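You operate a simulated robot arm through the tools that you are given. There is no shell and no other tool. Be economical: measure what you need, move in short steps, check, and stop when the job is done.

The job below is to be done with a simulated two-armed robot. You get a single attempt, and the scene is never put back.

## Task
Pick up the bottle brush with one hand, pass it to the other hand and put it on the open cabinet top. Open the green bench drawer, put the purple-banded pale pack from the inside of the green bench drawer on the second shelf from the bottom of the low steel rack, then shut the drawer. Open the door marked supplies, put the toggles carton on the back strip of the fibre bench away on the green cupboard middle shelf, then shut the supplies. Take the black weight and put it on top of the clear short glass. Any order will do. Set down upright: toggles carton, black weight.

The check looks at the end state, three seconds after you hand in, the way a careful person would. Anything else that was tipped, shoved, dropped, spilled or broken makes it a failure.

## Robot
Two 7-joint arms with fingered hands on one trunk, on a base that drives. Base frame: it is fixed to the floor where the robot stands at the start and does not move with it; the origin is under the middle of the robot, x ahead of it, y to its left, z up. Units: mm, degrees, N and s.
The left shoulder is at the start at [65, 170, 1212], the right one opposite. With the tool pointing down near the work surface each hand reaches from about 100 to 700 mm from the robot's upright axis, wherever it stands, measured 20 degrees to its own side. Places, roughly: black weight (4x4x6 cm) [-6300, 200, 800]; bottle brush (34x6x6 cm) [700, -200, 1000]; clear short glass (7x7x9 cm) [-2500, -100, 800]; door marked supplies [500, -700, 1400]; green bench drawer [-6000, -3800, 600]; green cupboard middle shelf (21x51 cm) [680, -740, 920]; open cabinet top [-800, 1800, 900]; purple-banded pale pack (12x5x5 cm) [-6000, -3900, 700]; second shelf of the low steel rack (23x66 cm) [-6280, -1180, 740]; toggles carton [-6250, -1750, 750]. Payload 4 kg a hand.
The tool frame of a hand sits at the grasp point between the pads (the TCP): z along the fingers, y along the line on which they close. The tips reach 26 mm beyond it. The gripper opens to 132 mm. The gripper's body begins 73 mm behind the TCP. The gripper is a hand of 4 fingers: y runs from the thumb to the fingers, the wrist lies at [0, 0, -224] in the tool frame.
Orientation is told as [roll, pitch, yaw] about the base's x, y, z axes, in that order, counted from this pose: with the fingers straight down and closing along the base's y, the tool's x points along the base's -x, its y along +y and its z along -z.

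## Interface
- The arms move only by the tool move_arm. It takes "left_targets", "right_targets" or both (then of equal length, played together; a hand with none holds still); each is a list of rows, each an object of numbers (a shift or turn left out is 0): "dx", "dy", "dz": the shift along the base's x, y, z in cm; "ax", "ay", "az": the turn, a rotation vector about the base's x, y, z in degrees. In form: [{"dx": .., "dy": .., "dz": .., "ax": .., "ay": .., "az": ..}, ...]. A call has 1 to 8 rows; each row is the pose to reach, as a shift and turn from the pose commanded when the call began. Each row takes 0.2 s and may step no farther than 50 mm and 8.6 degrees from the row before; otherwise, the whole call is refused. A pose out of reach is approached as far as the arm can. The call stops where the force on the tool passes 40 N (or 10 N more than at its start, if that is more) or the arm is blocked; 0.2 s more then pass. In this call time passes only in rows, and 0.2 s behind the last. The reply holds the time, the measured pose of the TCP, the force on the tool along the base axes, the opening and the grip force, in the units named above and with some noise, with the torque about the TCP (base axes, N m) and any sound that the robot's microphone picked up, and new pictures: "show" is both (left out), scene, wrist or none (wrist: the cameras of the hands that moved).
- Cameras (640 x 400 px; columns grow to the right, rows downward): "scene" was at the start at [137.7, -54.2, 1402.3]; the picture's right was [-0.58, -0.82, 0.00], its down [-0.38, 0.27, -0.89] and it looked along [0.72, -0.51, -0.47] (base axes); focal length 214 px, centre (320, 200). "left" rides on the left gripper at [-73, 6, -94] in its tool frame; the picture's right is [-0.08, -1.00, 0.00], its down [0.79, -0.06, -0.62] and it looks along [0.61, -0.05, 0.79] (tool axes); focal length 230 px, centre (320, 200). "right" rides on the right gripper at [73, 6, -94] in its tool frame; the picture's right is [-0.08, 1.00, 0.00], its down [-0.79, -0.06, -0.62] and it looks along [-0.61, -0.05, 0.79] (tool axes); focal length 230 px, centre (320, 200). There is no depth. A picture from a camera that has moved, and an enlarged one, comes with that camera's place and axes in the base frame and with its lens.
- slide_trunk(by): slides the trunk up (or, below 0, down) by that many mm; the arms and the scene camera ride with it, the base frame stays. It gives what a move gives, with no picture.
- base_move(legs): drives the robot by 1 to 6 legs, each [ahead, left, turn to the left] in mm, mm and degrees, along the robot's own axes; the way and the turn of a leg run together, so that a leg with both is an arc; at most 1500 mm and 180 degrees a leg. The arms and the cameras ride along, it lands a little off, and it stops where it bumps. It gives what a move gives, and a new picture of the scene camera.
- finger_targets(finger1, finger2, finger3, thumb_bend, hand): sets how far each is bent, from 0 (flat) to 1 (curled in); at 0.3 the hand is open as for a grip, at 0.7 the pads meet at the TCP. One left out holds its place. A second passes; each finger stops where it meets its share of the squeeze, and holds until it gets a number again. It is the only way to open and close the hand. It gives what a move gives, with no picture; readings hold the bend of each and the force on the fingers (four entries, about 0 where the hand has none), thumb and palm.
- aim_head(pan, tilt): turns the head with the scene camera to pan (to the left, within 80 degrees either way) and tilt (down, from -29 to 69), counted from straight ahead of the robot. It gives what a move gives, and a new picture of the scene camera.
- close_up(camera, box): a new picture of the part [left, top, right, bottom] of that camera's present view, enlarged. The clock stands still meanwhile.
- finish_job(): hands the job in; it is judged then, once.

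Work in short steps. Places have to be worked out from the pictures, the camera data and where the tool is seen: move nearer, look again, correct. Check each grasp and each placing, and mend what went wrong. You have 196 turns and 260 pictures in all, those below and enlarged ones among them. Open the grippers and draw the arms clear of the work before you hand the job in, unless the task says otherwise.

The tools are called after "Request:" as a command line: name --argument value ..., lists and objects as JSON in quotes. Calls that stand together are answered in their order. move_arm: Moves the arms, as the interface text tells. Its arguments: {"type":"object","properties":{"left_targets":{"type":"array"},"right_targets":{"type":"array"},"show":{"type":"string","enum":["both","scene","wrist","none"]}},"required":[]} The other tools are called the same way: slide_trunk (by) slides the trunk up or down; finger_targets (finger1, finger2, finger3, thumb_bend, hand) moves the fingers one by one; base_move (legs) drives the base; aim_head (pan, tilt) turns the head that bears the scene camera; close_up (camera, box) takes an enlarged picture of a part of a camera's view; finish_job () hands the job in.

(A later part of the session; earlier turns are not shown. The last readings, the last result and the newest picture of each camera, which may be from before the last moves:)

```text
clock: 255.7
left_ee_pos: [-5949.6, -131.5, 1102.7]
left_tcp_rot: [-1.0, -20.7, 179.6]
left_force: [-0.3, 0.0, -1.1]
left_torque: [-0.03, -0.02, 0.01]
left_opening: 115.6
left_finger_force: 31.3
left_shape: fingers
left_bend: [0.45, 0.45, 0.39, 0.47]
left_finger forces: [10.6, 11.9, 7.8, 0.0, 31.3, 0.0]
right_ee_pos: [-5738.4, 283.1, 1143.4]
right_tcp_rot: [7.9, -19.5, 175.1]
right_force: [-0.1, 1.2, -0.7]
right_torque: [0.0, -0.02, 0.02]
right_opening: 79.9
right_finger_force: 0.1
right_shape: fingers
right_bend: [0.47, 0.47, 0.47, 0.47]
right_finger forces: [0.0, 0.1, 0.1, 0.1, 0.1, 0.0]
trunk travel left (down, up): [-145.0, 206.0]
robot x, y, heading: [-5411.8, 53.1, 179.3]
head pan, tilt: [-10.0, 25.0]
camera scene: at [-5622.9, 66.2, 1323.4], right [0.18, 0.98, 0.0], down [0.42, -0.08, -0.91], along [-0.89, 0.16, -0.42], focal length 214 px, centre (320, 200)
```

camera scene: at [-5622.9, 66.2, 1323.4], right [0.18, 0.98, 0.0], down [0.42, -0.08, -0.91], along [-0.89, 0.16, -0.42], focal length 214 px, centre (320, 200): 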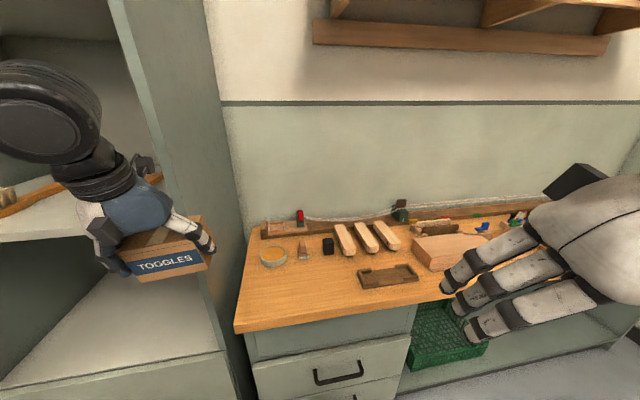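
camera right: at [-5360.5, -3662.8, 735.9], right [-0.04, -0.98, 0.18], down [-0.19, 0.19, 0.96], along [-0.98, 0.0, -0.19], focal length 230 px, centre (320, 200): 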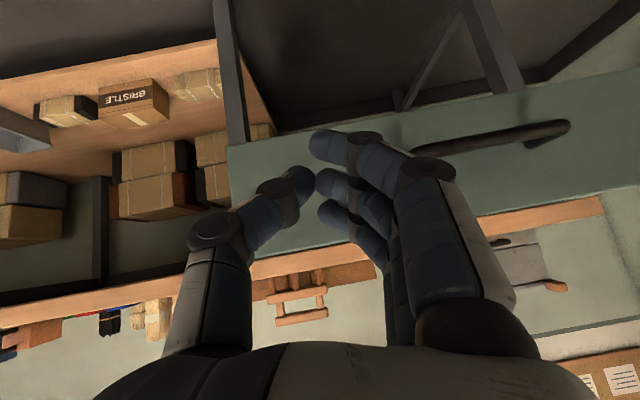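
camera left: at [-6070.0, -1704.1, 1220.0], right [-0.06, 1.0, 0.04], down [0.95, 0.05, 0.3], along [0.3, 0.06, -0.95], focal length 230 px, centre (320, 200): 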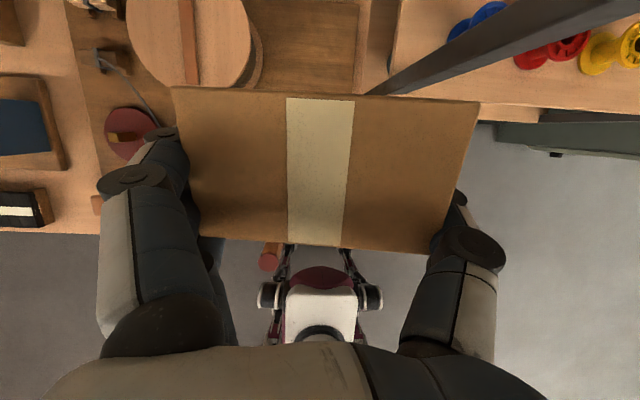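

Refined weight base: [-6260,214,791]. I extend the right hand toward a hover above it with ~40° tilt.

Request:
move_arm --right_targets '[{"dx": -4.5, "dy": -0.8, "dz": -1.5, "ax": 1, "ay": 2.5, "az": 0.6}, {"dx": -9, "dy": -1.6, "dz": -3, "ax": 2, "ay": 5, "az": 1.2}, {"dx": -13.5, "dy": -2.4, "dz": -4.5, "ax": 3, "ay": 7.5, "az": 1.8}, {"dx": -18, "dy": -3.2, "dz": -6, "ax": 4, "ay": 10, "az": 2.4}, {"dx": -22.5, "dy": -4, "dz": -7.5, "ax": 5, "ay": 12.5, "az": 3}, {"dx": -27, "dy": -4.8, "dz": -9, "ax": 6, "ay": 15, "az": 3.6}, {"dx": -31.5, "dy": -5.6, "dz": -10.5, "ax": 7, "ay": 17.5, "az": 4.2}, {"dx": -36, "dy": -6.4, "dz": -12, "ax": 8, "ay": 20, "az": 5}]' --show "wrist"

```text
clock: 257.7
left_ee_pos: [-5952.3, -132.4, 1102.0]
left_tcp_rot: [-0.9, -20.5, 179.6]
left_force: [-0.5, -0.2, -2.0]
left_torque: [-0.05, -0.03, 0.02]
left_opening: 116.0
left_finger_force: 31.1
left_shape: fingers
left_bend: [0.45, 0.45, 0.39, 0.47]
left_finger forces: [10.5, 11.8, 7.9, 0.1, 31.3, 0.0]
right_ee_pos: [-6024.8, -7.6, 1092.5]
right_tcp_rot: [18.4, -47.9, -173.9]
right_force: [-0.6, 1.5, -0.2]
right_torque: [-0.05, 0.02, 0.04]
right_opening: 80.6
right_finger_force: 0.0
right_shape: fingers
right_bend: [0.47, 0.47, 0.47, 0.47]
right_finger forces: [0.0, 0.0, 0.0, 0.0, 0.1, 0.1]
right hand out of reach, approached as far as the arm can: row 1, 2, 3, 4, 5, 6, 7
trunk travel left (down, up): [-145.0, 206.0]
robot x, y, heading: [-5413.3, 50.0, 179.8]
head pan, tilt: [-10.0, 25.0]
stopped in row 8 (right hand): the arm was blocked; the commanded pose is now the measured one
camera right: at [-5912.6, 26.8, 1100.2], right [0.28, -0.92, 0.27], down [-0.13, 0.24, 0.96], along [-0.95, -0.3, -0.06], focal length 230 px, centre (320, 200)
```

right: 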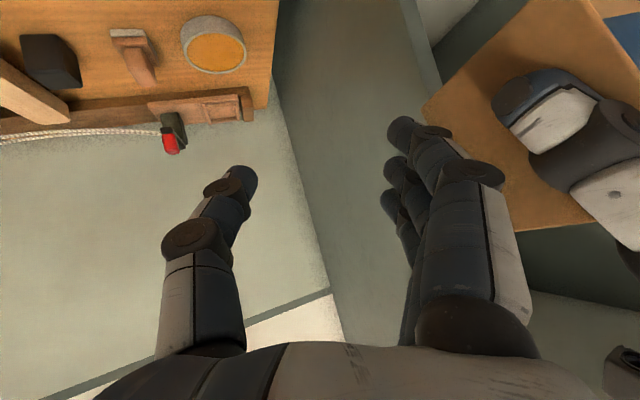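

The right arm swung left during the fold; I bring it back right, straight toward y≈215, away from the carton.

Request:
move_arm --right_targets '[{"dx": 0, "dy": 4.5, "az": -2}, {"dx": -1, "dy": 9, "az": -3}, {"dx": -2, "dy": 13.5, "az": -4, "ax": 3}, {"dx": -3, "dy": 18, "az": -5, "ax": 6}, {"dx": -6, "dy": 21.5, "az": -6, "ax": 9}, {"dx": -9, "dy": 22, "dz": -2, "az": -6, "ax": 12}]'

```text
clock: 259.1
left_ee_pos: [-5951.7, -133.5, 1102.1]
left_tcp_rot: [-0.9, -20.6, 179.6]
left_force: [-0.3, -0.1, -1.0]
left_torque: [-0.03, -0.04, 0.0]
left_opening: 116.1
left_finger_force: 30.2
left_shape: fingers
left_bend: [0.45, 0.45, 0.39, 0.47]
left_finger forces: [10.5, 11.8, 7.7, 0.1, 31.1, 0.0]
right_ee_pos: [-6114.4, 212.8, 1073.5]
right_tcp_rot: [0.9, -45.7, -167.1]
right_force: [0.2, 0.2, 0.2]
right_torque: [-0.04, 0.0, 0.02]
right_opening: 80.4
right_finger_force: 0.1
right_shape: fingers
right_bend: [0.47, 0.47, 0.47, 0.47]
right_finger forces: [0.1, 0.0, 0.0, 0.0, 0.0, 0.0]
right hand out of reach, approached as far as the arm can: row 4, 5
trunk travel left (down, up): [-145.0, 206.0]
robot x, y, heading: [-5411.6, 46.9, 179.9]
head pan, tilt: [-10.0, 25.0]
camera scene: at [-5624.7, 65.8, 1322.8], right [0.18, 0.98, 0.0], down [0.42, -0.08, -0.91], along [-0.89, 0.16, -0.42], focal length 214 px, centre (320, 200)
camera right: at [-5999.7, 234.1, 1086.2], right [0.18, -0.98, 0.06], down [-0.12, 0.04, 0.99], along [-0.98, -0.19, -0.11], focal length 230 px, centre (320, 200)
```

scene: 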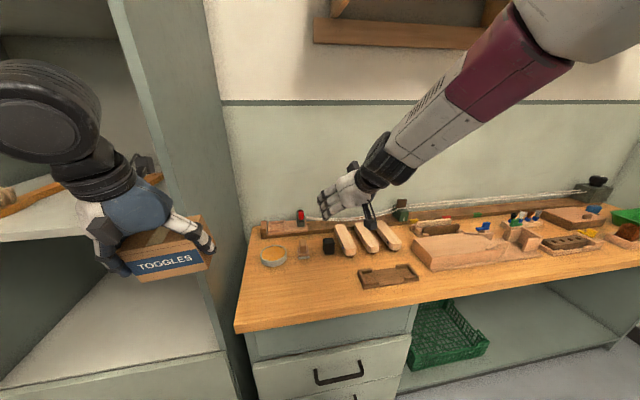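
right: 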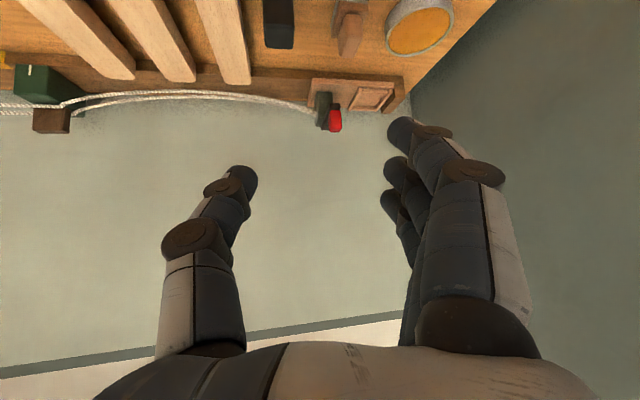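

Good place now. I correct the yaw and move down/forward toward a hover just above the weight.

Request:
move_arm --right_targets '[{"dx": -2, "dz": -3.5, "az": -3}, {"dx": -4, "dz": -7, "az": -6}, {"dx": -6.5, "dz": -10, "az": -9, "ay": -2}, {"dx": -9, "dz": -13, "az": -12, "ay": -4}]' --show "wrist"

```text
clock: 260.1
left_ee_pos: [-5950.8, -132.8, 1103.8]
left_tcp_rot: [-1.0, -20.7, 179.7]
left_force: [-0.3, -0.3, -2.1]
left_torque: [0.0, -0.07, -0.02]
left_opening: 115.9
left_finger_force: 30.8
left_shape: fingers
left_bend: [0.45, 0.45, 0.39, 0.47]
left_finger forces: [10.4, 11.8, 7.7, 0.0, 31.0, 0.0]
right_ee_pos: [-6200.0, 210.5, 944.7]
right_tcp_rot: [1.4, -41.9, -179.4]
right_force: [0.1, 1.0, 0.4]
right_torque: [0.01, -0.02, 0.0]
right_opening: 80.5
right_finger_force: 0.1
right_shape: fingers
right_bend: [0.47, 0.47, 0.47, 0.47]
right_finger forces: [0.0, 0.0, 0.0, 0.0, 0.0, 0.1]
trunk travel left (down, up): [-145.0, 206.0]
robot x, y, heading: [-5412.0, 48.0, 179.8]
head pan, tilt: [-10.0, 25.0]
camera right: at [-6084.1, 208.6, 965.9], right [-0.03, -1.0, 0.07], down [-0.17, 0.07, 0.98], along [-0.98, 0.02, -0.18], focal length 230 px, centre (320, 200)
```

right: 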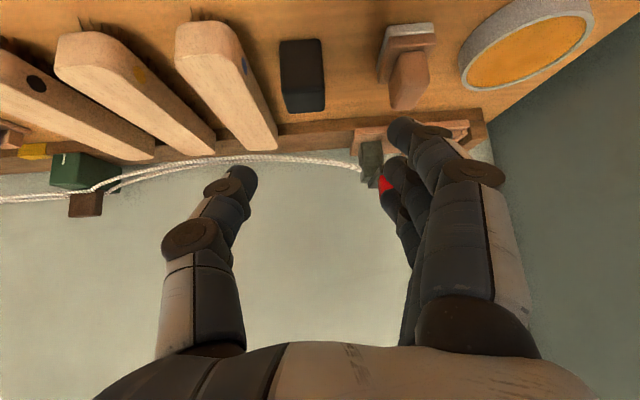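

The weight spans y≈201–237, with the handle edge at y≈260. I narrow the opening to ~60 mm, keep the hand centred at y≈212, and descend partway to check.

Request:
finger_targets --hand "right" --finger1 0.54 --finger2 0.54 --finger3 0.54 --thumb_bend 0.54

Request:
move_arm --right_targets '[{"dx": -2, "dy": 0.1, "dz": -3.2}, {"dx": -4, "dy": 0.2, "dz": -6.4}]' --show "wrist"

```text
clock: 261.1
left_ee_pos: [-5950.5, -133.3, 1103.9]
left_tcp_rot: [-1.0, -20.7, 179.7]
left_force: [0.2, 0.0, -2.0]
left_torque: [-0.02, -0.02, 0.06]
left_opening: 116.0
left_finger_force: 30.3
left_shape: fingers
left_bend: [0.45, 0.45, 0.39, 0.47]
left_finger forces: [10.5, 11.9, 7.9, 0.0, 31.1, 0.1]
right_ee_pos: [-6199.1, 211.7, 947.7]
right_tcp_rot: [1.5, -41.9, -179.4]
right_force: [-2.1, -0.7, -1.3]
right_torque: [0.03, 0.0, 0.0]
right_opening: 58.5
right_finger_force: 0.1
right_shape: fingers
right_bend: [0.54, 0.54, 0.54, 0.54]
right_finger forces: [0.1, 0.0, 0.1, 0.0, 0.1, 0.0]
trunk travel left (down, up): [-145.0, 206.0]
robot x, y, heading: [-5412.8, 45.7, 179.5]
head pan, tilt: [-10.0, 25.0]
```

```text
clock: 261.7
left_ee_pos: [-5951.4, -133.5, 1103.2]
left_tcp_rot: [-1.1, -20.7, 179.6]
left_force: [-0.4, 0.7, -1.7]
left_torque: [-0.03, -0.05, -0.01]
left_opening: 115.7
left_finger_force: 30.2
left_shape: fingers
left_bend: [0.45, 0.45, 0.39, 0.47]
left_finger forces: [10.5, 11.9, 7.9, 0.0, 31.1, 0.1]
right_ee_pos: [-6244.1, 212.6, 878.0]
right_tcp_rot: [1.4, -42.0, -179.5]
right_force: [0.0, -0.1, 0.0]
right_torque: [0.01, 0.01, 0.01]
right_opening: 58.5
right_finger_force: 0.1
right_shape: fingers
right_bend: [0.54, 0.54, 0.54, 0.54]
right_finger forces: [0.0, 0.1, 0.1, 0.0, 0.0, 0.0]
trunk travel left (down, up): [-145.0, 206.0]
robot x, y, heading: [-5413.5, 48.4, 179.7]
head pan, tilt: [-10.0, 25.0]
camera right: at [-6127.6, 209.5, 898.4], right [-0.03, -1.0, 0.07], down [-0.17, 0.07, 0.98], along [-0.98, 0.02, -0.18], focal length 230 px, centre (320, 200)
```

right: 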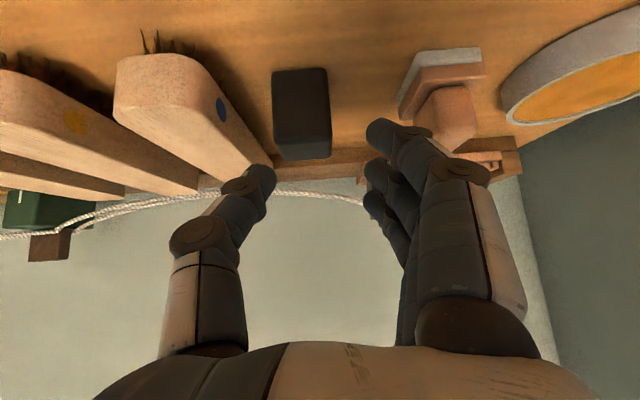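

Comparing the two views gives the weight at [-6301,222], top z≈824. I shift 5 mm right and descend along the hand axis to TCP z≈812.

Request:
move_arm --right_targets '[{"dx": -2.6, "dy": 0.5, "dz": -3.2}, {"dx": -5.3, "dy": 0.7, "dz": -6.5}]' --show "wrist"

```text
clock: 262.3
left_ee_pos: [-5947.0, -133.1, 1106.7]
left_tcp_rot: [-1.1, -21.1, 179.7]
left_force: [-0.7, -0.3, -1.3]
left_torque: [-0.01, 0.0, 0.03]
left_opening: 115.8
left_finger_force: 30.6
left_shape: fingers
left_bend: [0.45, 0.45, 0.39, 0.47]
left_finger forces: [10.6, 11.8, 7.8, 0.0, 31.0, 0.0]
right_ee_pos: [-6295.3, 217.2, 821.9]
right_tcp_rot: [1.4, -42.6, -179.5]
right_force: [0.4, -1.0, 17.5]
right_torque: [-0.68, 0.01, -0.04]
right_opening: 58.8
right_finger_force: 9.1
right_shape: fingers
right_bend: [0.55, 0.54, 0.54, 0.54]
right_finger forces: [17.0, 0.1, 0.0, 0.0, 0.5, 0.0]
trunk travel left (down, up): [-145.0, 206.0]
robot x, y, heading: [-5415.9, 53.9, 179.7]
head pan, tilt: [-10.0, 25.0]
camera right: at [-6179.5, 214.8, 840.9], right [-0.03, -1.0, 0.07], down [-0.16, 0.07, 0.98], along [-0.99, 0.02, -0.16], focal length 230 px, centre (320, 200)
```

right: 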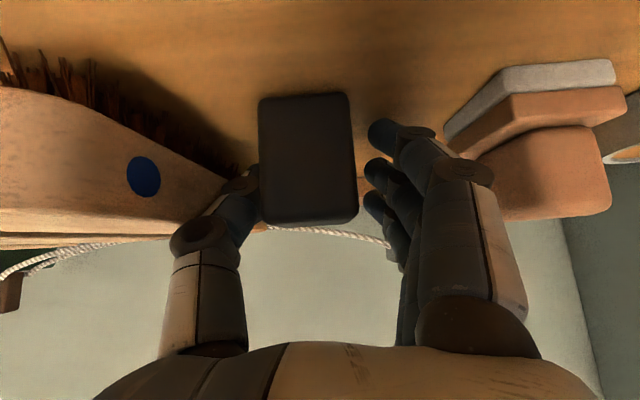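

A finger touches the bench lightly, and the weight sits between thumb and fingers. I close now.

Request:
finger_targets --hand "right" --finger1 0.75 --finger2 0.75 --finger3 0.75 --thumb_bend 0.75

Request:
move_arm --right_targets '[{"dz": 2}, {"dz": 4}, {"dz": 7, "dx": 1}, {"dz": 10, "dx": 2}]'

```text
clock: 263.3
left_ee_pos: [-5947.4, -134.3, 1104.2]
left_tcp_rot: [-1.1, -21.0, 179.7]
left_force: [-0.2, 0.5, -1.1]
left_torque: [0.04, 0.01, -0.03]
left_opening: 115.9
left_finger_force: 30.8
left_shape: fingers
left_bend: [0.45, 0.45, 0.39, 0.47]
left_finger forces: [10.4, 11.9, 7.8, 0.0, 31.0, 0.0]
right_ee_pos: [-6295.5, 217.1, 817.6]
right_tcp_rot: [1.3, -42.1, -179.4]
right_force: [-2.2, -9.3, 16.8]
right_torque: [-0.62, 0.0, -0.12]
right_opening: 19.8
right_finger_force: 9.8
right_shape: fingers
right_bend: [0.75, 0.74, 0.75, 0.72]
right_finger forces: [19.6, 0.1, 0.1, 0.0, 0.0, 0.0]
trunk travel left (down, up): [-145.0, 206.0]
robot x, y, heading: [-5413.0, 48.4, 179.8]
head pan, tilt: [-10.0, 25.0]
```

```text
clock: 264.3
left_ee_pos: [-5949.2, -133.3, 1103.2]
left_tcp_rot: [-0.9, -20.8, 179.7]
left_force: [-0.5, -0.5, -0.5]
left_torque: [-0.03, -0.06, -0.01]
left_opening: 116.2
left_finger_force: 30.9
left_shape: fingers
left_bend: [0.45, 0.45, 0.39, 0.47]
left_finger forces: [10.5, 11.7, 7.8, 0.0, 30.9, 0.0]
right_ee_pos: [-6275.9, 216.3, 915.8]
right_tcp_rot: [1.4, -42.1, -179.5]
right_force: [-0.3, 0.1, -0.6]
right_torque: [-0.02, 0.01, 0.02]
right_opening: 9.3
right_finger_force: 0.0
right_shape: fingers
right_bend: [0.75, 0.74, 0.75, 0.72]
right_finger forces: [0.0, 0.0, 0.0, 0.1, 0.0, 0.1]
trunk travel left (down, up): [-145.0, 206.0]
robot x, y, heading: [-5412.5, 49.8, 179.9]
head pan, tilt: [-10.0, 25.0]
camera scene: at [-5621.6, 65.4, 1323.7], right [0.18, 0.98, 0.0], down [0.42, -0.08, -0.91], along [-0.89, 0.16, -0.42], focal length 214 px, centre (320, 200)
camera right: at [-6159.8, 213.1, 935.6], right [-0.03, -1.0, 0.07], down [-0.17, 0.07, 0.98], along [-0.98, 0.02, -0.18], focal length 230 px, centre (320, 200)
```

scene: 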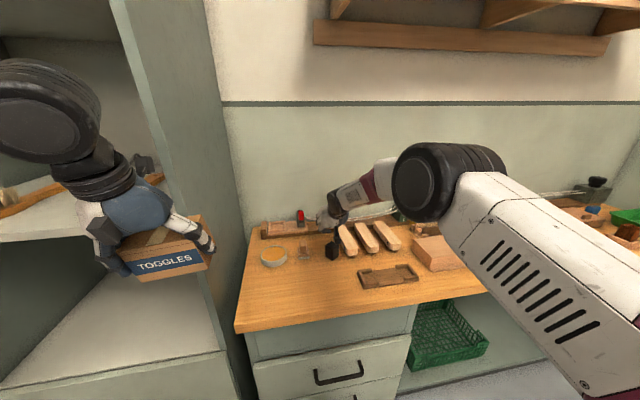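
right: 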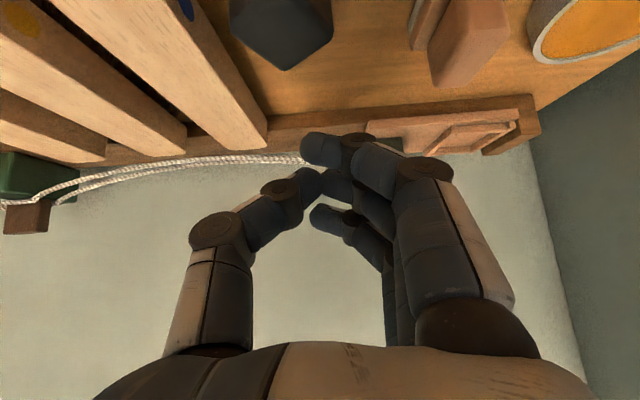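

The fingers closed behind the weight; it stands still upright but turned. I open, pull back, and look again.

Request:
finger_targets --hand "right" --finger1 0.45 --finger2 0.45 --finger3 0.45 --thumb_bend 0.45

Request:
move_arm --right_targets '[{"dx": 3, "dz": 2}, {"dx": 6, "dz": 4}, {"dx": 9, "dz": 5}]' --show "wrist"

Request:
close_up --camera "scene" --box '[250, 200, 450, 320]'

```text
clock: 265.3
left_ee_pos: [-5949.7, -132.7, 1102.9]
left_tcp_rot: [-1.0, -20.6, 179.6]
left_force: [-0.2, 1.4, -1.8]
left_torque: [0.02, -0.03, 0.01]
left_opening: 115.9
left_finger_force: 30.2
left_shape: fingers
left_bend: [0.45, 0.45, 0.39, 0.47]
left_finger forces: [10.5, 11.8, 7.8, 0.0, 31.0, 0.0]
right_ee_pos: [-6276.2, 216.4, 914.1]
right_tcp_rot: [1.4, -41.9, -179.5]
right_force: [0.1, -0.4, 0.2]
right_torque: [0.02, 0.01, -0.03]
right_opening: 86.5
right_finger_force: 0.0
right_shape: fingers
right_bend: [0.45, 0.45, 0.45, 0.45]
right_finger forces: [0.0, 0.0, 0.0, 0.0, 0.0, 0.1]
trunk travel left (down, up): [-145.0, 206.0]
robot x, y, heading: [-5411.0, 46.5, 179.6]
head pan, tilt: [-10.0, 25.0]
```

```text
clock: 266.1
left_ee_pos: [-5948.7, -134.5, 1104.2]
left_tcp_rot: [-1.0, -20.8, 179.7]
left_force: [0.4, 0.0, -1.8]
left_torque: [-0.01, -0.01, -0.02]
left_opening: 116.1
left_finger_force: 30.9
left_shape: fingers
left_bend: [0.45, 0.45, 0.39, 0.47]
left_finger forces: [10.4, 11.7, 7.8, 0.0, 30.9, 0.0]
right_ee_pos: [-6183.9, 218.6, 966.9]
right_tcp_rot: [1.4, -41.9, -179.6]
right_force: [0.0, 0.5, 0.6]
right_torque: [0.0, 0.02, 0.03]
right_opening: 86.3
right_finger_force: 0.0
right_shape: fingers
right_bend: [0.45, 0.45, 0.45, 0.45]
right_finger forces: [0.1, 0.1, 0.1, 0.0, 0.0, 0.1]
trunk travel left (down, up): [-145.0, 206.0]
robot x, y, heading: [-5414.9, 50.0, 179.7]
head pan, tilt: [-10.0, 25.0]
camera right: at [-6067.3, 215.4, 987.5], right [-0.03, -1.0, 0.07], down [-0.17, 0.07, 0.98], along [-0.98, 0.02, -0.17], focal length 230 px, centre (320, 200)
```

right: 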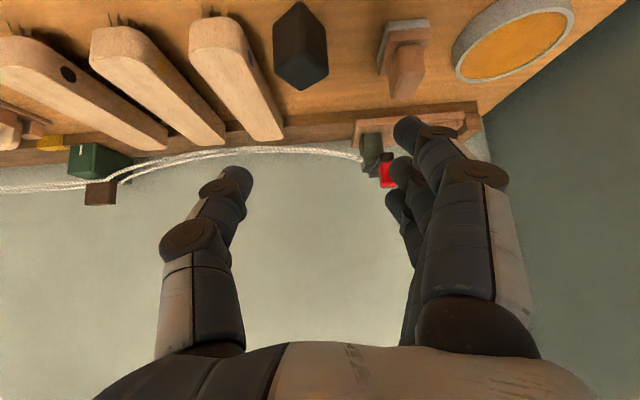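

```text
3.20 times, centred on (350, 260) of scene
camera zoom: at [-5621.5, 65.2, 1323.8], right [0.18, 0.98, 0.0], down [0.41, -0.08, -0.91], along [-0.89, 0.16, -0.42], focal length 686 px, centre (224, 8)
```

zoom: 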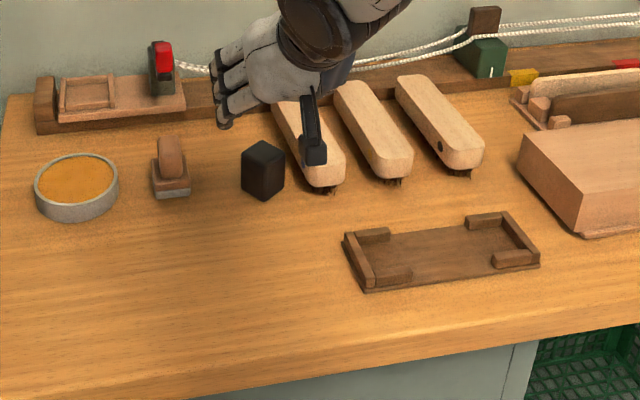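

The weight stands upright at ≈[-6264,229], turned 45°. I turn the hand by -45° about vertical so the pads meet its faces, and hover along that approach line.

Request:
move_arm --right_targets '[{"dx": -0.3, "dy": -0.7, "dz": -0.5, "az": -7.5}, {"dx": -0.6, "dy": -1.4, "dz": -1, "az": -15}, {"dx": -0.9, "dy": -2.1, "dz": -2, "az": -22.5}, {"dx": -1.2, "dy": -2.8, "dz": -3, "az": -30}, {"dx": -1.5, "dy": -3.5, "dz": -4, "az": -37.5}, {"dx": -1.8, "dy": -4.2, "dz": -5, "az": -45}]' --show "wrist"

```text
clock: 267.7
left_ee_pos: [-5948.5, -132.1, 1103.8]
left_tcp_rot: [-1.0, -20.8, 179.6]
left_force: [-0.1, 1.1, -1.2]
left_torque: [-0.03, -0.03, -0.01]
left_opening: 116.0
left_finger_force: 30.2
left_shape: fingers
left_bend: [0.45, 0.45, 0.39, 0.47]
left_finger forces: [10.4, 11.8, 7.8, 0.0, 31.0, 0.1]
right_ee_pos: [-6212.9, 226.6, 929.5]
right_tcp_rot: [4.1, -40.8, 128.8]
right_force: [0.3, -0.8, -1.0]
right_torque: [-0.02, 0.04, 0.01]
right_opening: 86.7
right_finger_force: 0.1
right_shape: fingers
right_bend: [0.45, 0.45, 0.45, 0.45]
right_finger forces: [0.0, 0.1, 0.0, 0.0, 0.1, 0.1]
trunk travel left (down, up): [-145.0, 206.0]
robot x, y, heading: [-5410.1, 51.5, 179.8]
head pan, tilt: [-10.0, 25.0]
stopped in row 6 (right hand): the arm was blocked; the commanded pose is now the measured one
camera right: at [-6140.3, 135.0, 951.4], right [-0.78, -0.61, 0.11], down [-0.04, 0.22, 0.98], along [-0.62, 0.76, -0.19], focal length 230 px, centre (320, 200)
```

right: 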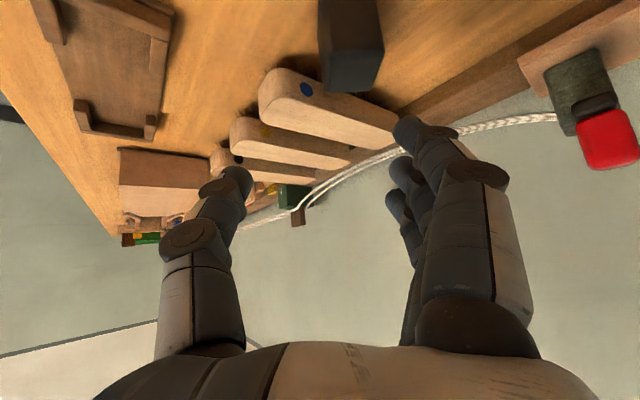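

Now the weight's face is square to the hand. It lies ~39 mm to the image right; I shift laterally first and part-way down, then check.

Request:
move_arm --right_targets '[{"dx": -3, "dy": -2.4, "dz": -1}, {"dx": -4, "dy": -1.2, "dz": -5}]' --show "wrist"

```text
clock: 268.3
left_ee_pos: [-5949.2, -133.5, 1102.2]
left_tcp_rot: [-1.1, -20.6, 179.6]
left_force: [0.1, -0.3, -0.9]
left_torque: [-0.01, -0.03, 0.0]
left_opening: 116.0
left_finger_force: 30.7
left_shape: fingers
left_bend: [0.45, 0.45, 0.39, 0.47]
left_finger forces: [10.3, 11.7, 7.8, 0.0, 30.9, 0.1]
right_ee_pos: [-6253.8, 207.2, 877.8]
right_tcp_rot: [3.6, -41.1, 129.7]
right_force: [-0.3, 0.0, 0.5]
right_torque: [0.01, -0.02, 0.0]
right_opening: 86.3
right_finger_force: 0.0
right_shape: fingers
right_bend: [0.45, 0.45, 0.45, 0.45]
right_finger forces: [0.0, 0.1, 0.0, 0.0, 0.1, 0.0]
trunk travel left (down, up): [-145.0, 206.0]
robot x, y, heading: [-5414.3, 50.6, 179.5]
head pan, tilt: [-10.0, 25.0]
camera right: at [-6180.3, 118.1, 900.7], right [-0.78, -0.62, 0.1], down [-0.04, 0.21, 0.98], along [-0.63, 0.75, -0.19], focal length 230 px, centre (320, 200)
```

right: 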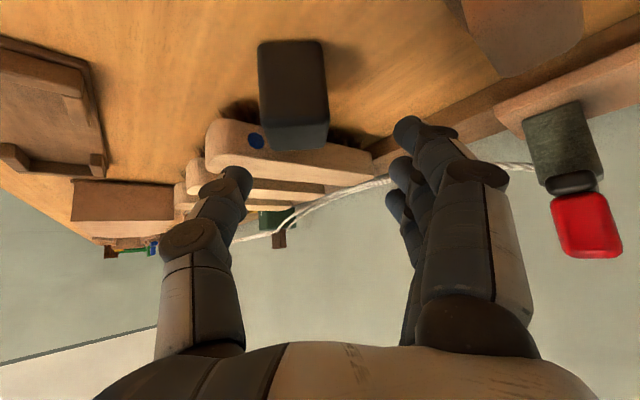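

I reduce the tilt by ~20° so the lowest finger doesn't touch first, and centre over the weight at z≈850.

Request:
move_arm --right_targets '[{"dx": -0.3, "dy": 0.8, "dz": -0.5, "ax": -5.2, "ay": -4.2}, {"dx": -0.6, "dy": 1.7, "dz": -1, "ax": -10.4, "ay": -8.4}, {"dx": -0.8, "dy": 2.5, "dz": -2, "ax": -15.5, "ay": -12.6}]' --show "wrist"

```text
clock: 269.1
left_ee_pos: [-5948.5, -133.0, 1105.8]
left_tcp_rot: [-0.9, -20.7, 179.7]
left_force: [0.7, -1.0, -1.8]
left_torque: [-0.01, -0.02, -0.02]
left_opening: 116.2
left_finger_force: 30.4
left_shape: fingers
left_bend: [0.45, 0.45, 0.39, 0.47]
left_finger forces: [10.3, 11.7, 7.8, 0.0, 30.9, 0.0]
right_ee_pos: [-6216.3, 233.9, 860.6]
right_tcp_rot: [4.1, -20.9, 129.3]
right_force: [-0.5, 0.6, 0.5]
right_torque: [-0.02, 0.09, -0.05]
right_opening: 87.3
right_finger_force: 0.4
right_shape: fingers
right_bend: [0.45, 0.44, 0.45, 0.45]
right_finger forces: [0.1, 0.8, 0.1, 0.0, 0.0, 0.0]
right hand out of reach, approached as far as the arm can: row 1, 2, 3
trunk travel left (down, up): [-145.0, 206.0]
robot x, y, heading: [-5416.3, 51.1, 179.4]
head pan, tilt: [-10.0, 25.0]
camera right: at [-6152.9, 155.3, 921.6], right [-0.8, -0.59, 0.09], down [-0.24, 0.46, 0.85], along [-0.55, 0.66, -0.52], focal length 230 px, centre (320, 200)
```

right: 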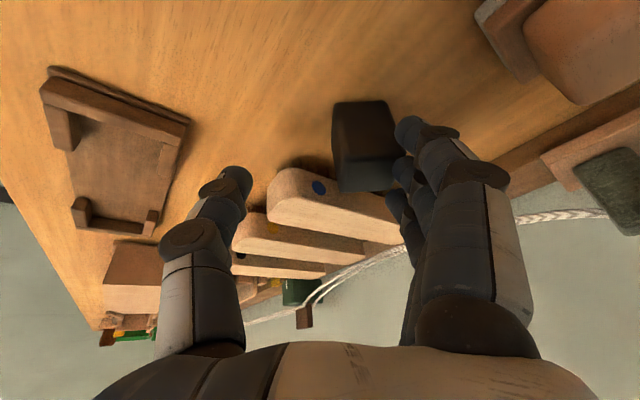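

Reach is short with this tilt and a finger is brushing the weight. I lift the hand, drive 60 mm nearer, then realign.

Request:
move_arm --right_targets '[{"dx": 1, "dy": 1, "dz": 3}, {"dx": 2, "dy": 1.5, "dz": 7}]' --show "none"

Request:
base_move --legs '[[70, 0, 0.5]]'

Request:
close_up --camera "right" --box '[0, 0, 640, 400]'

```text
clock: 269.7
left_ee_pos: [-5949.5, -133.7, 1105.0]
left_tcp_rot: [-0.9, -20.7, 179.8]
left_force: [0.2, -0.1, -0.4]
left_torque: [0.0, -0.03, -0.02]
left_opening: 115.9
left_finger_force: 30.4
left_shape: fingers
left_bend: [0.45, 0.45, 0.39, 0.47]
left_finger forces: [10.4, 11.7, 7.8, 0.1, 30.8, 0.0]
right_ee_pos: [-6196.5, 247.7, 932.5]
right_tcp_rot: [4.0, -21.0, 129.3]
right_force: [-0.2, 0.2, -0.1]
right_torque: [0.0, 0.03, -0.02]
right_opening: 87.0
right_finger_force: 0.1
right_shape: fingers
right_bend: [0.45, 0.45, 0.45, 0.45]
right_finger forces: [0.1, 0.0, 0.1, 0.0, 0.0, 0.1]
trunk travel left (down, up): [-145.0, 206.0]
robot x, y, heading: [-5408.8, 49.9, 179.5]
head pan, tilt: [-10.0, 25.0]
```

```text
clock: 270.7
left_ee_pos: [-6002.6, -136.5, 1103.4]
left_tcp_rot: [-1.0, -20.1, -179.9]
left_force: [0.5, -0.4, -1.9]
left_torque: [0.01, -0.06, -0.02]
left_opening: 115.6
left_finger_force: 31.6
left_shape: fingers
left_bend: [0.45, 0.45, 0.39, 0.47]
left_finger forces: [10.4, 12.2, 9.2, 0.1, 32.2, 0.1]
right_ee_pos: [-6257.9, 240.6, 930.9]
right_tcp_rot: [3.9, -20.9, 129.9]
right_force: [-0.2, -1.2, 0.3]
right_torque: [-0.01, -0.05, 0.0]
right_opening: 87.3
right_finger_force: 0.0
right_shape: fingers
right_bend: [0.45, 0.45, 0.45, 0.45]
right_finger forces: [0.0, 0.0, 0.1, 0.1, 0.0, 0.1]
trunk travel left (down, up): [-145.0, 206.0]
robot x, y, heading: [-5471.0, 48.8, -179.7]
head pan, tilt: [-10.0, 25.0]
stopped in leg 1: the force on the tool passed its limit at 114 N (the readings are from after the stop); the commanded pose is now the measured one
camera scene: at [-5681.6, 63.6, 1323.4], right [0.17, 0.99, 0.0], down [0.42, -0.07, -0.91], along [-0.89, 0.15, -0.42], focal length 214 px, centre (320, 200)
```

scene: 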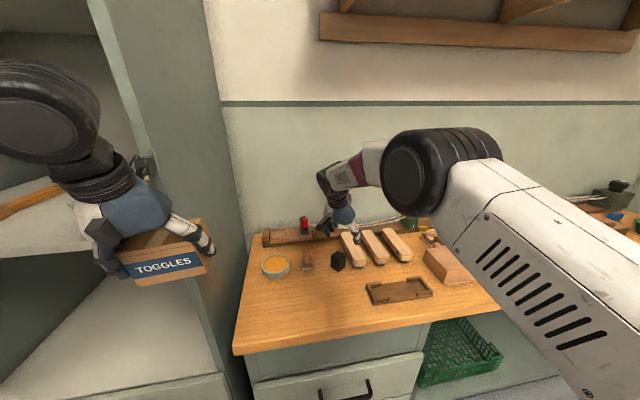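

```text
1.00 times, centred on (320, 200) of right (not enlarged: the box is as wide or as high as the picture)
camera zoom: at [-6193.1, 162.3, 991.4], right [-0.79, -0.6, 0.09], down [-0.25, 0.46, 0.85], along [-0.55, 0.65, -0.52], focal length 230 px, centre (320, 200)
```

zoom: 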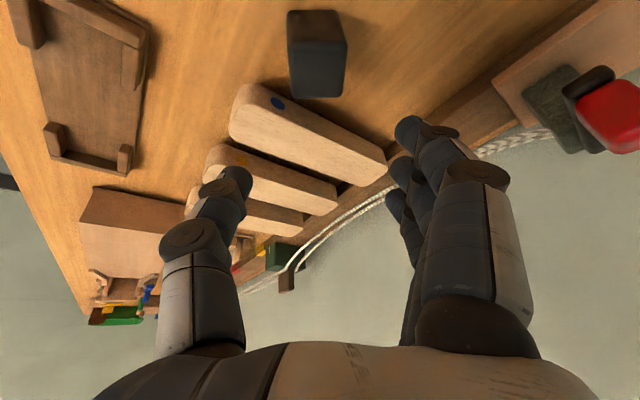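

The carton hand touched the tall cabinet; I pull it back 8 cm while descending with the right hand onto the weight at [-6266,232].

Request:
move_arm --right_targets '[{"dx": -0.8, "dy": -0.9, "dz": -2}, {"dx": -0.8, "dy": -0.9, "dz": -5}, {"dx": -0.8, "dy": -0.9, "dz": -8}]' --left_targets '[{"dx": 3}, {"dx": 6}, {"dx": 8}]' --show "wrist"

```text
clock: 271.5
left_ee_pos: [-5915.9, -141.0, 1108.1]
left_tcp_rot: [-0.9, -20.9, -179.8]
left_force: [0.8, -0.1, -0.7]
left_torque: [0.0, 0.01, 0.0]
left_opening: 115.5
left_finger_force: 31.1
left_shape: fingers
left_bend: [0.45, 0.45, 0.39, 0.47]
left_finger forces: [10.4, 12.2, 9.1, 0.0, 32.1, 0.1]
right_ee_pos: [-6265.7, 232.1, 863.7]
right_tcp_rot: [4.7, -21.7, 129.7]
right_force: [1.6, -9.8, 42.6]
right_torque: [1.68, -1.42, -0.45]
right_opening: 87.5
right_finger_force: 20.9
right_shape: fingers
right_bend: [0.45, 0.45, 0.45, 0.46]
right_finger forces: [0.0, 0.0, 0.1, 0.0, 42.4, 0.0]
trunk travel left (down, up): [-145.0, 206.0]
robot x, y, heading: [-5471.3, 49.2, -179.8]
head pan, tilt: [-10.0, 25.0]
camera right: at [-6200.0, 152.8, 923.7], right [-0.79, -0.6, 0.11], down [-0.24, 0.46, 0.86], along [-0.57, 0.65, -0.5], focal length 230 px, centre (320, 200)
camera left: at [-5952.4, -150.2, 1221.9], right [-0.07, 1.0, 0.04], down [0.95, 0.05, 0.3], along [0.3, 0.06, -0.95], focal length 230 px, centre (320, 200)
```

right: 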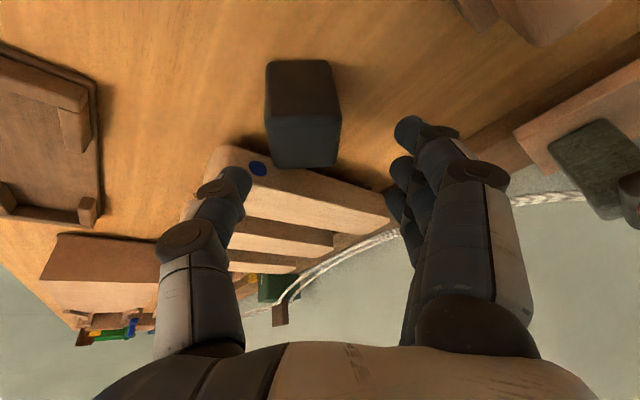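
left: 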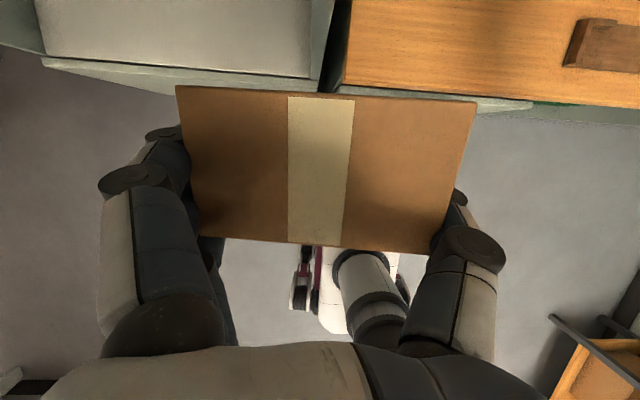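

The thumb is landing on the neighbouring brush handle. I raise the right hand, and tuck the carton arm to the side (like the start pose) so the robot can come closer.

Request:
move_arm --right_targets '[{"dz": 3}, {"dz": 6}, {"dz": 9, "dx": 1}, {"dz": 11, "dx": 2}, {"dz": 11, "dx": 2}, {"dz": 11, "dx": 2}]' --left_targets '[{"dx": 2, "dy": -3.5, "dz": -1}, {"dx": 4, "dy": -7, "dz": -2}, {"dx": 6, "dy": -10.5, "dz": -3}, {"dx": 8, "dy": -14, "dz": -4}, {"dx": 10, "dy": -17.5, "dz": -5}, {"dx": 11.5, "dy": -21, "dz": -6}]'

```text
clock: 272.9
left_ee_pos: [-5812.4, -355.9, 1051.1]
left_tcp_rot: [-1.0, -20.1, -179.9]
left_force: [-0.2, 0.7, -0.2]
left_torque: [0.0, -0.03, 0.03]
left_opening: 115.5
left_finger_force: 30.9
left_shape: fingers
left_bend: [0.45, 0.45, 0.39, 0.47]
left_finger forces: [10.1, 11.9, 8.8, 0.0, 31.4, 0.1]
left hand out of reach, approached as far as the arm can: row 4, 5, 6
right_ee_pos: [-6243.9, 230.2, 962.4]
right_tcp_rot: [3.9, -21.0, 129.9]
right_force: [-0.1, -0.1, 0.6]
right_torque: [0.02, 0.05, -0.01]
right_opening: 87.0
right_finger_force: 0.1
right_shape: fingers
right_bend: [0.45, 0.45, 0.45, 0.45]
right_finger forces: [0.1, 0.1, 0.1, 0.0, 0.0, 0.0]
trunk travel left (down, up): [-145.0, 206.0]
robot x, y, heading: [-5472.6, 50.7, -179.7]
head pan, tilt: [-10.0, 25.0]
camera scene: at [-5681.1, 63.0, 1323.6], right [0.17, 0.99, 0.0], down [0.42, -0.07, -0.91], along [-0.89, 0.15, -0.42], focal length 214 px, centre (320, 200)
camera right: at [-6178.7, 150.9, 1022.6], right [-0.79, -0.6, 0.09], down [-0.25, 0.46, 0.85], along [-0.55, 0.65, -0.52], focal length 230 px, centre (320, 200)
camera left: at [-5849.3, -363.1, 1163.6], right [-0.07, 1.0, 0.04], down [0.95, 0.05, 0.31], along [0.31, 0.06, -0.95], focal length 230 px, centre (320, 200)
```

scene: 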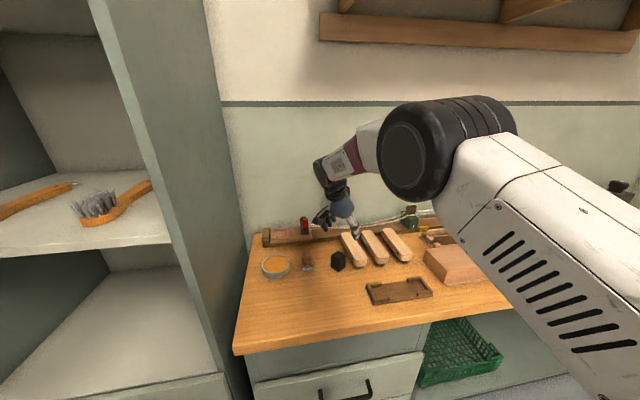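
right: 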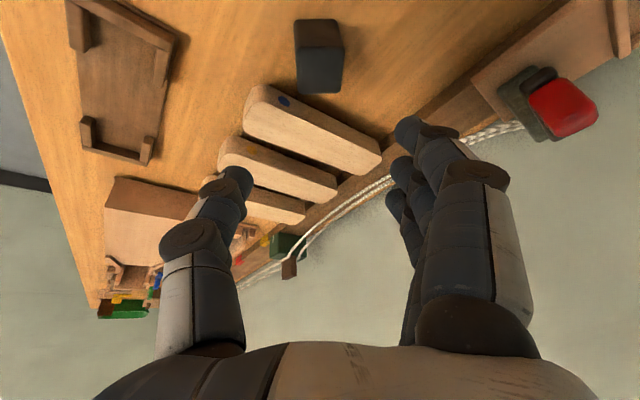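
left: 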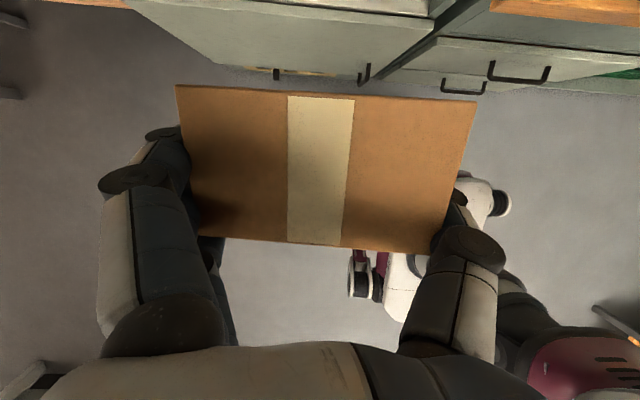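

With the carton arm aside, I pull the right hand back 14 cm while turning it further toward yaw 90, then drive 140 mm closer.

Request:
move_arm --right_targets '[{"dx": 4, "az": -5, "dz": 1}, {"dx": 8, "az": -10, "dz": 2}, {"dx": 12, "az": -15, "dz": 2}, {"dx": 15, "az": -20, "dz": 2}]' --show "none"

Request:
base_move --legs '[[140, 0, 0]]'

Request:
close_up --camera "right" --box '[0, 0, 640, 400]'

```text
clock: 273.9
left_ee_pos: [-5812.1, -353.5, 1051.1]
left_tcp_rot: [-0.9, -20.3, -179.9]
left_force: [-0.2, 0.3, -2.0]
left_torque: [-0.02, 0.02, -0.01]
left_opening: 115.2
left_finger_force: 31.1
left_shape: fingers
left_bend: [0.45, 0.45, 0.39, 0.47]
left_finger forces: [10.1, 11.9, 8.9, 0.0, 31.4, 0.0]
right_ee_pos: [-6094.5, 240.0, 977.7]
right_tcp_rot: [3.8, -19.6, 108.4]
right_force: [0.9, 0.7, 0.3]
right_torque: [-0.03, 0.02, 0.0]
right_opening: 86.9
right_finger_force: 0.0
right_shape: fingers
right_bend: [0.45, 0.45, 0.45, 0.45]
right_finger forces: [0.0, 0.0, 0.0, 0.1, 0.0, 0.1]
trunk travel left (down, up): [-145.0, 206.0]
robot x, y, heading: [-5471.0, 50.2, -179.8]
head pan, tilt: [-10.0, 25.0]
```

```text
clock: 275.3
left_ee_pos: [-5949.9, -354.6, 1049.9]
left_tcp_rot: [-1.1, -20.1, -179.9]
left_force: [-0.4, -0.1, -2.0]
left_torque: [0.0, -0.02, -0.01]
left_opening: 115.7
left_finger_force: 31.5
left_shape: fingers
left_bend: [0.45, 0.45, 0.39, 0.47]
left_finger forces: [10.1, 11.9, 8.8, 0.0, 31.4, 0.0]
right_ee_pos: [-6234.2, 235.4, 983.7]
right_tcp_rot: [4.4, -19.5, 108.8]
right_force: [0.3, -1.0, -0.4]
right_torque: [0.0, -0.03, 0.01]
right_opening: 87.1
right_finger_force: 0.1
right_shape: fingers
right_bend: [0.45, 0.45, 0.45, 0.45]
right_finger forces: [0.0, 0.0, 0.1, 0.1, 0.1, 0.1]
trunk travel left (down, up): [-145.0, 206.0]
robot x, y, heading: [-5610.4, 48.9, -179.9]
head pan, tilt: [-10.0, 25.0]
camera scene: at [-5819.1, 63.0, 1323.3], right [0.17, 0.99, 0.0], down [0.42, -0.07, -0.91], along [-0.89, 0.15, -0.42], focal length 214 px, centre (320, 200)
```

scene: 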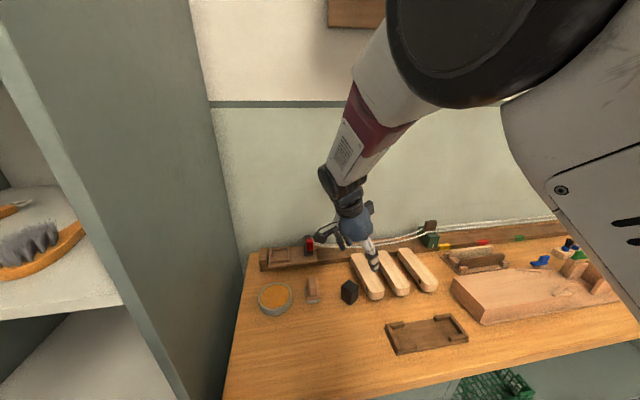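

```text
1.00 times, centred on (320, 200) of right (not enlarged: the box is as wide or as high as the picture)
camera zoom: at [-6201.6, 140.6, 1046.2], right [-0.96, -0.27, 0.1], down [-0.07, 0.54, 0.84], along [-0.28, 0.79, -0.54], focal length 230 px, centre (320, 200)
```

zoom: 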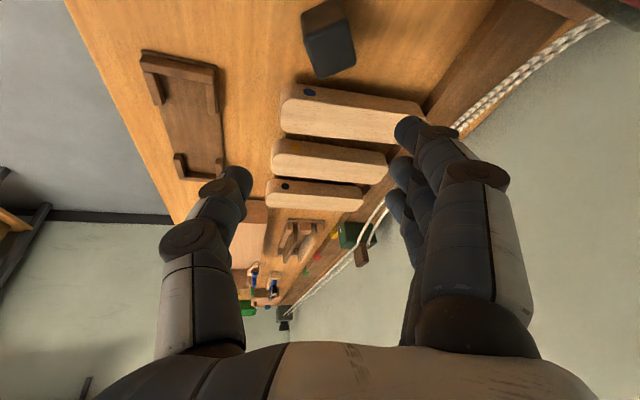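

Yaw 108° is reachable now. I level the hand more and centre it over the weight [-6261,228] so fingers go behind and the thumb in front, away from the handle.

Request:
move_arm --right_targets '[{"dx": -0.7, "dy": -0.2, "dz": -2, "ax": -3.3, "ay": -1.1, "az": -2}, {"dx": -1.4, "dy": -0.4, "dz": -4, "ax": -6.6, "ay": -2.2, "az": -4}, {"dx": -2.1, "dy": -0.6, "dz": -6, "ax": -10, "ay": -3.2, "az": -6}, {"dx": -2.7, "dy": -0.9, "dz": -8, "ax": -13.3, "ay": -4.3, "az": -8}]' --show "wrist"

```text
clock: 276.3
left_ee_pos: [-5948.9, -354.0, 1050.4]
left_tcp_rot: [-1.1, -20.0, -179.9]
left_force: [0.4, 1.1, -0.8]
left_torque: [-0.04, -0.03, 0.0]
left_opening: 115.9
left_finger_force: 31.7
left_shape: fingers
left_bend: [0.45, 0.45, 0.39, 0.47]
left_finger forces: [10.1, 12.0, 8.8, 0.0, 31.3, 0.0]
right_ee_pos: [-6260.0, 227.7, 905.8]
right_tcp_rot: [3.6, -5.5, 100.8]
right_force: [-0.6, -0.1, -0.7]
right_torque: [0.03, 0.0, -0.01]
right_opening: 87.0
right_finger_force: 0.0
right_shape: fingers
right_bend: [0.45, 0.45, 0.45, 0.45]
right_finger forces: [0.0, 0.0, 0.0, 0.0, 0.0, 0.0]
trunk travel left (down, up): [-145.0, 206.0]
robot x, y, heading: [-5602.8, 50.4, -180.0]
head pan, tilt: [-10.0, 25.0]
camera right: at [-6246.6, 147.0, 990.0], right [-0.99, -0.12, 0.07], down [-0.04, 0.73, 0.69], along [-0.13, 0.68, -0.72], focal length 230 px, centre (320, 200)
```

right: 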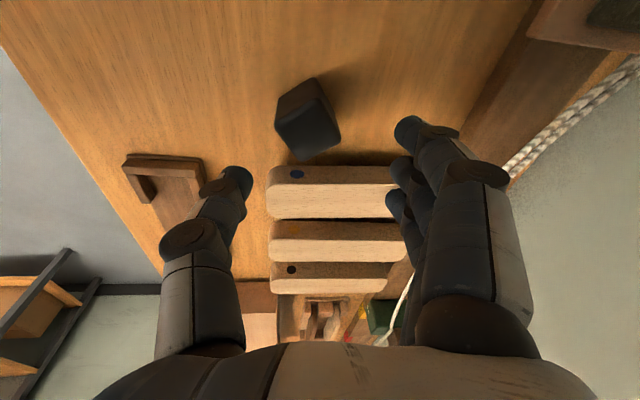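

Clear view: the weight is centred between thumb (front) and fingers (back). I shift 6 mm away from the handle and descend to z≈814.

Request:
move_arm --right_targets '[{"dy": -0.6, "dz": -3}, {"dy": -0.6, "dz": -6}, {"dy": -0.6, "dz": -9.2}]' --show "wrist"

```text
clock: 277.1
left_ee_pos: [-5947.2, -354.5, 1052.3]
left_tcp_rot: [-1.1, -20.4, -179.9]
left_force: [0.5, -0.4, 0.0]
left_torque: [0.01, -0.03, 0.05]
left_opening: 115.3
left_finger_force: 30.8
left_shape: fingers
left_bend: [0.45, 0.45, 0.39, 0.47]
left_finger forces: [10.0, 12.0, 8.8, 0.0, 31.3, 0.0]
right_ee_pos: [-6261.3, 219.6, 816.3]
right_tcp_rot: [4.1, -5.8, 100.7]
right_force: [-2.3, 0.2, 18.3]
right_torque: [0.12, -0.93, 0.04]
right_opening: 88.2
right_finger_force: 9.4
right_shape: fingers
right_bend: [0.45, 0.45, 0.45, 0.45]
right_finger forces: [0.0, 0.0, 0.1, 0.0, 18.3, 0.1]
trunk travel left (down, up): [-145.0, 206.0]
robot x, y, heading: [-5609.4, 48.6, -179.8]
head pan, tilt: [-10.0, 25.0]
camera right: at [-6246.1, 138.7, 901.3], right [-0.99, -0.12, 0.08], down [-0.03, 0.73, 0.69], along [-0.14, 0.68, -0.72], focal length 230 px, centre (320, 200)
```

right: 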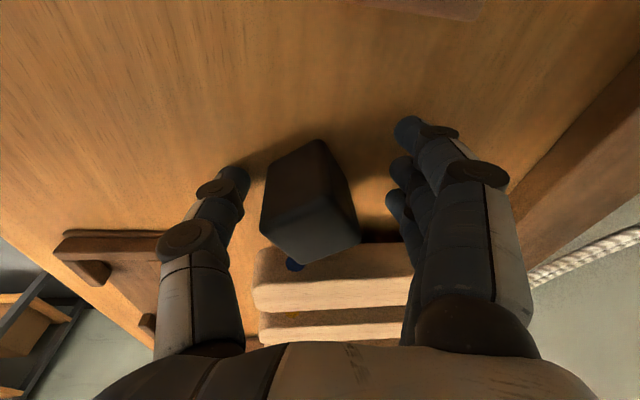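

Thumb just touches the bench; the weight sits between. I rise 3 mm, nudge +4 mm in y, and close.

Request:
move_arm --right_targets '[{"dy": 0.4, "dz": 0.4}]' --show "none"

Request:
finger_targets --hand "right" --finger1 0.72 --finger2 0.72 --finger3 0.72 --thumb_bend 0.72

Request:
close_up --camera "right" --box '[0, 0, 640, 400]'

```text
clock: 277.5
left_ee_pos: [-5948.9, -355.6, 1049.4]
left_tcp_rot: [-0.9, -20.3, -179.8]
left_force: [-0.1, -0.4, -1.7]
left_torque: [-0.01, 0.01, 0.0]
left_opening: 115.5
left_finger_force: 31.1
left_shape: fingers
left_bend: [0.45, 0.45, 0.39, 0.47]
left_finger forces: [10.1, 11.8, 8.8, 0.0, 31.2, 0.0]
right_ee_pos: [-6259.2, 224.4, 816.0]
right_tcp_rot: [3.8, -5.7, 101.0]
right_force: [-1.4, -3.8, 13.5]
right_torque: [0.05, -0.74, -0.14]
right_opening: 87.7
right_finger_force: 7.2
right_shape: fingers
right_bend: [0.45, 0.45, 0.45, 0.45]
right_finger forces: [0.0, 0.0, 0.0, 0.0, 14.0, 0.0]
trunk travel left (down, up): [-145.0, 206.0]
robot x, y, heading: [-5609.1, 48.4, -179.7]
head pan, tilt: [-10.0, 25.0]
```

```text
clock: 278.5
left_ee_pos: [-5949.7, -354.7, 1049.6]
left_tcp_rot: [-1.0, -20.1, -179.9]
left_force: [-0.2, 0.3, -1.8]
left_torque: [-0.02, -0.04, -0.02]
left_opening: 115.7
left_finger_force: 30.7
left_shape: fingers
left_bend: [0.45, 0.45, 0.39, 0.47]
left_finger forces: [10.1, 11.9, 8.8, 0.1, 31.4, 0.1]
right_ee_pos: [-6260.5, 224.1, 815.1]
right_tcp_rot: [3.6, -5.5, 100.8]
right_force: [0.8, -0.1, 0.0]
right_torque: [-0.01, -0.03, 0.01]
right_opening: 37.3
right_finger_force: 17.9
right_shape: fingers
right_bend: [0.66, 0.59, 0.7, 0.63]
right_finger forces: [6.4, 7.8, 4.0, 0.0, 17.0, 0.1]
trunk travel left (down, up): [-145.0, 206.0]
robot x, y, heading: [-5607.6, 47.7, -179.6]
head pan, tilt: [-10.0, 25.0]
```

```text
1.00 times, centred on (320, 200) of right (not enlarged: the box is as wide or as high as the picture)
camera zoom: at [-6245.8, 143.9, 899.6], right [-0.99, -0.12, 0.07], down [-0.04, 0.73, 0.69], along [-0.13, 0.68, -0.72], focal length 230 px, centre (320, 200)
```

zoom: 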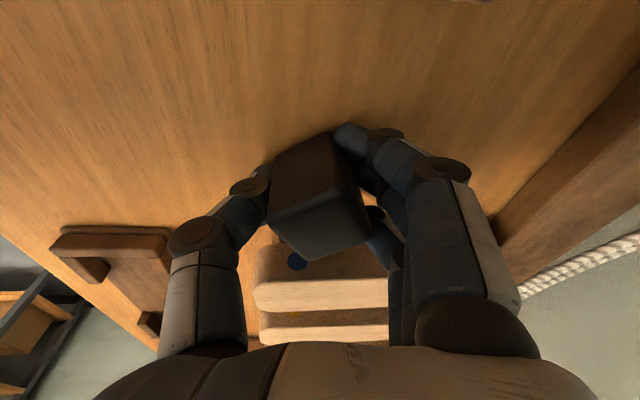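

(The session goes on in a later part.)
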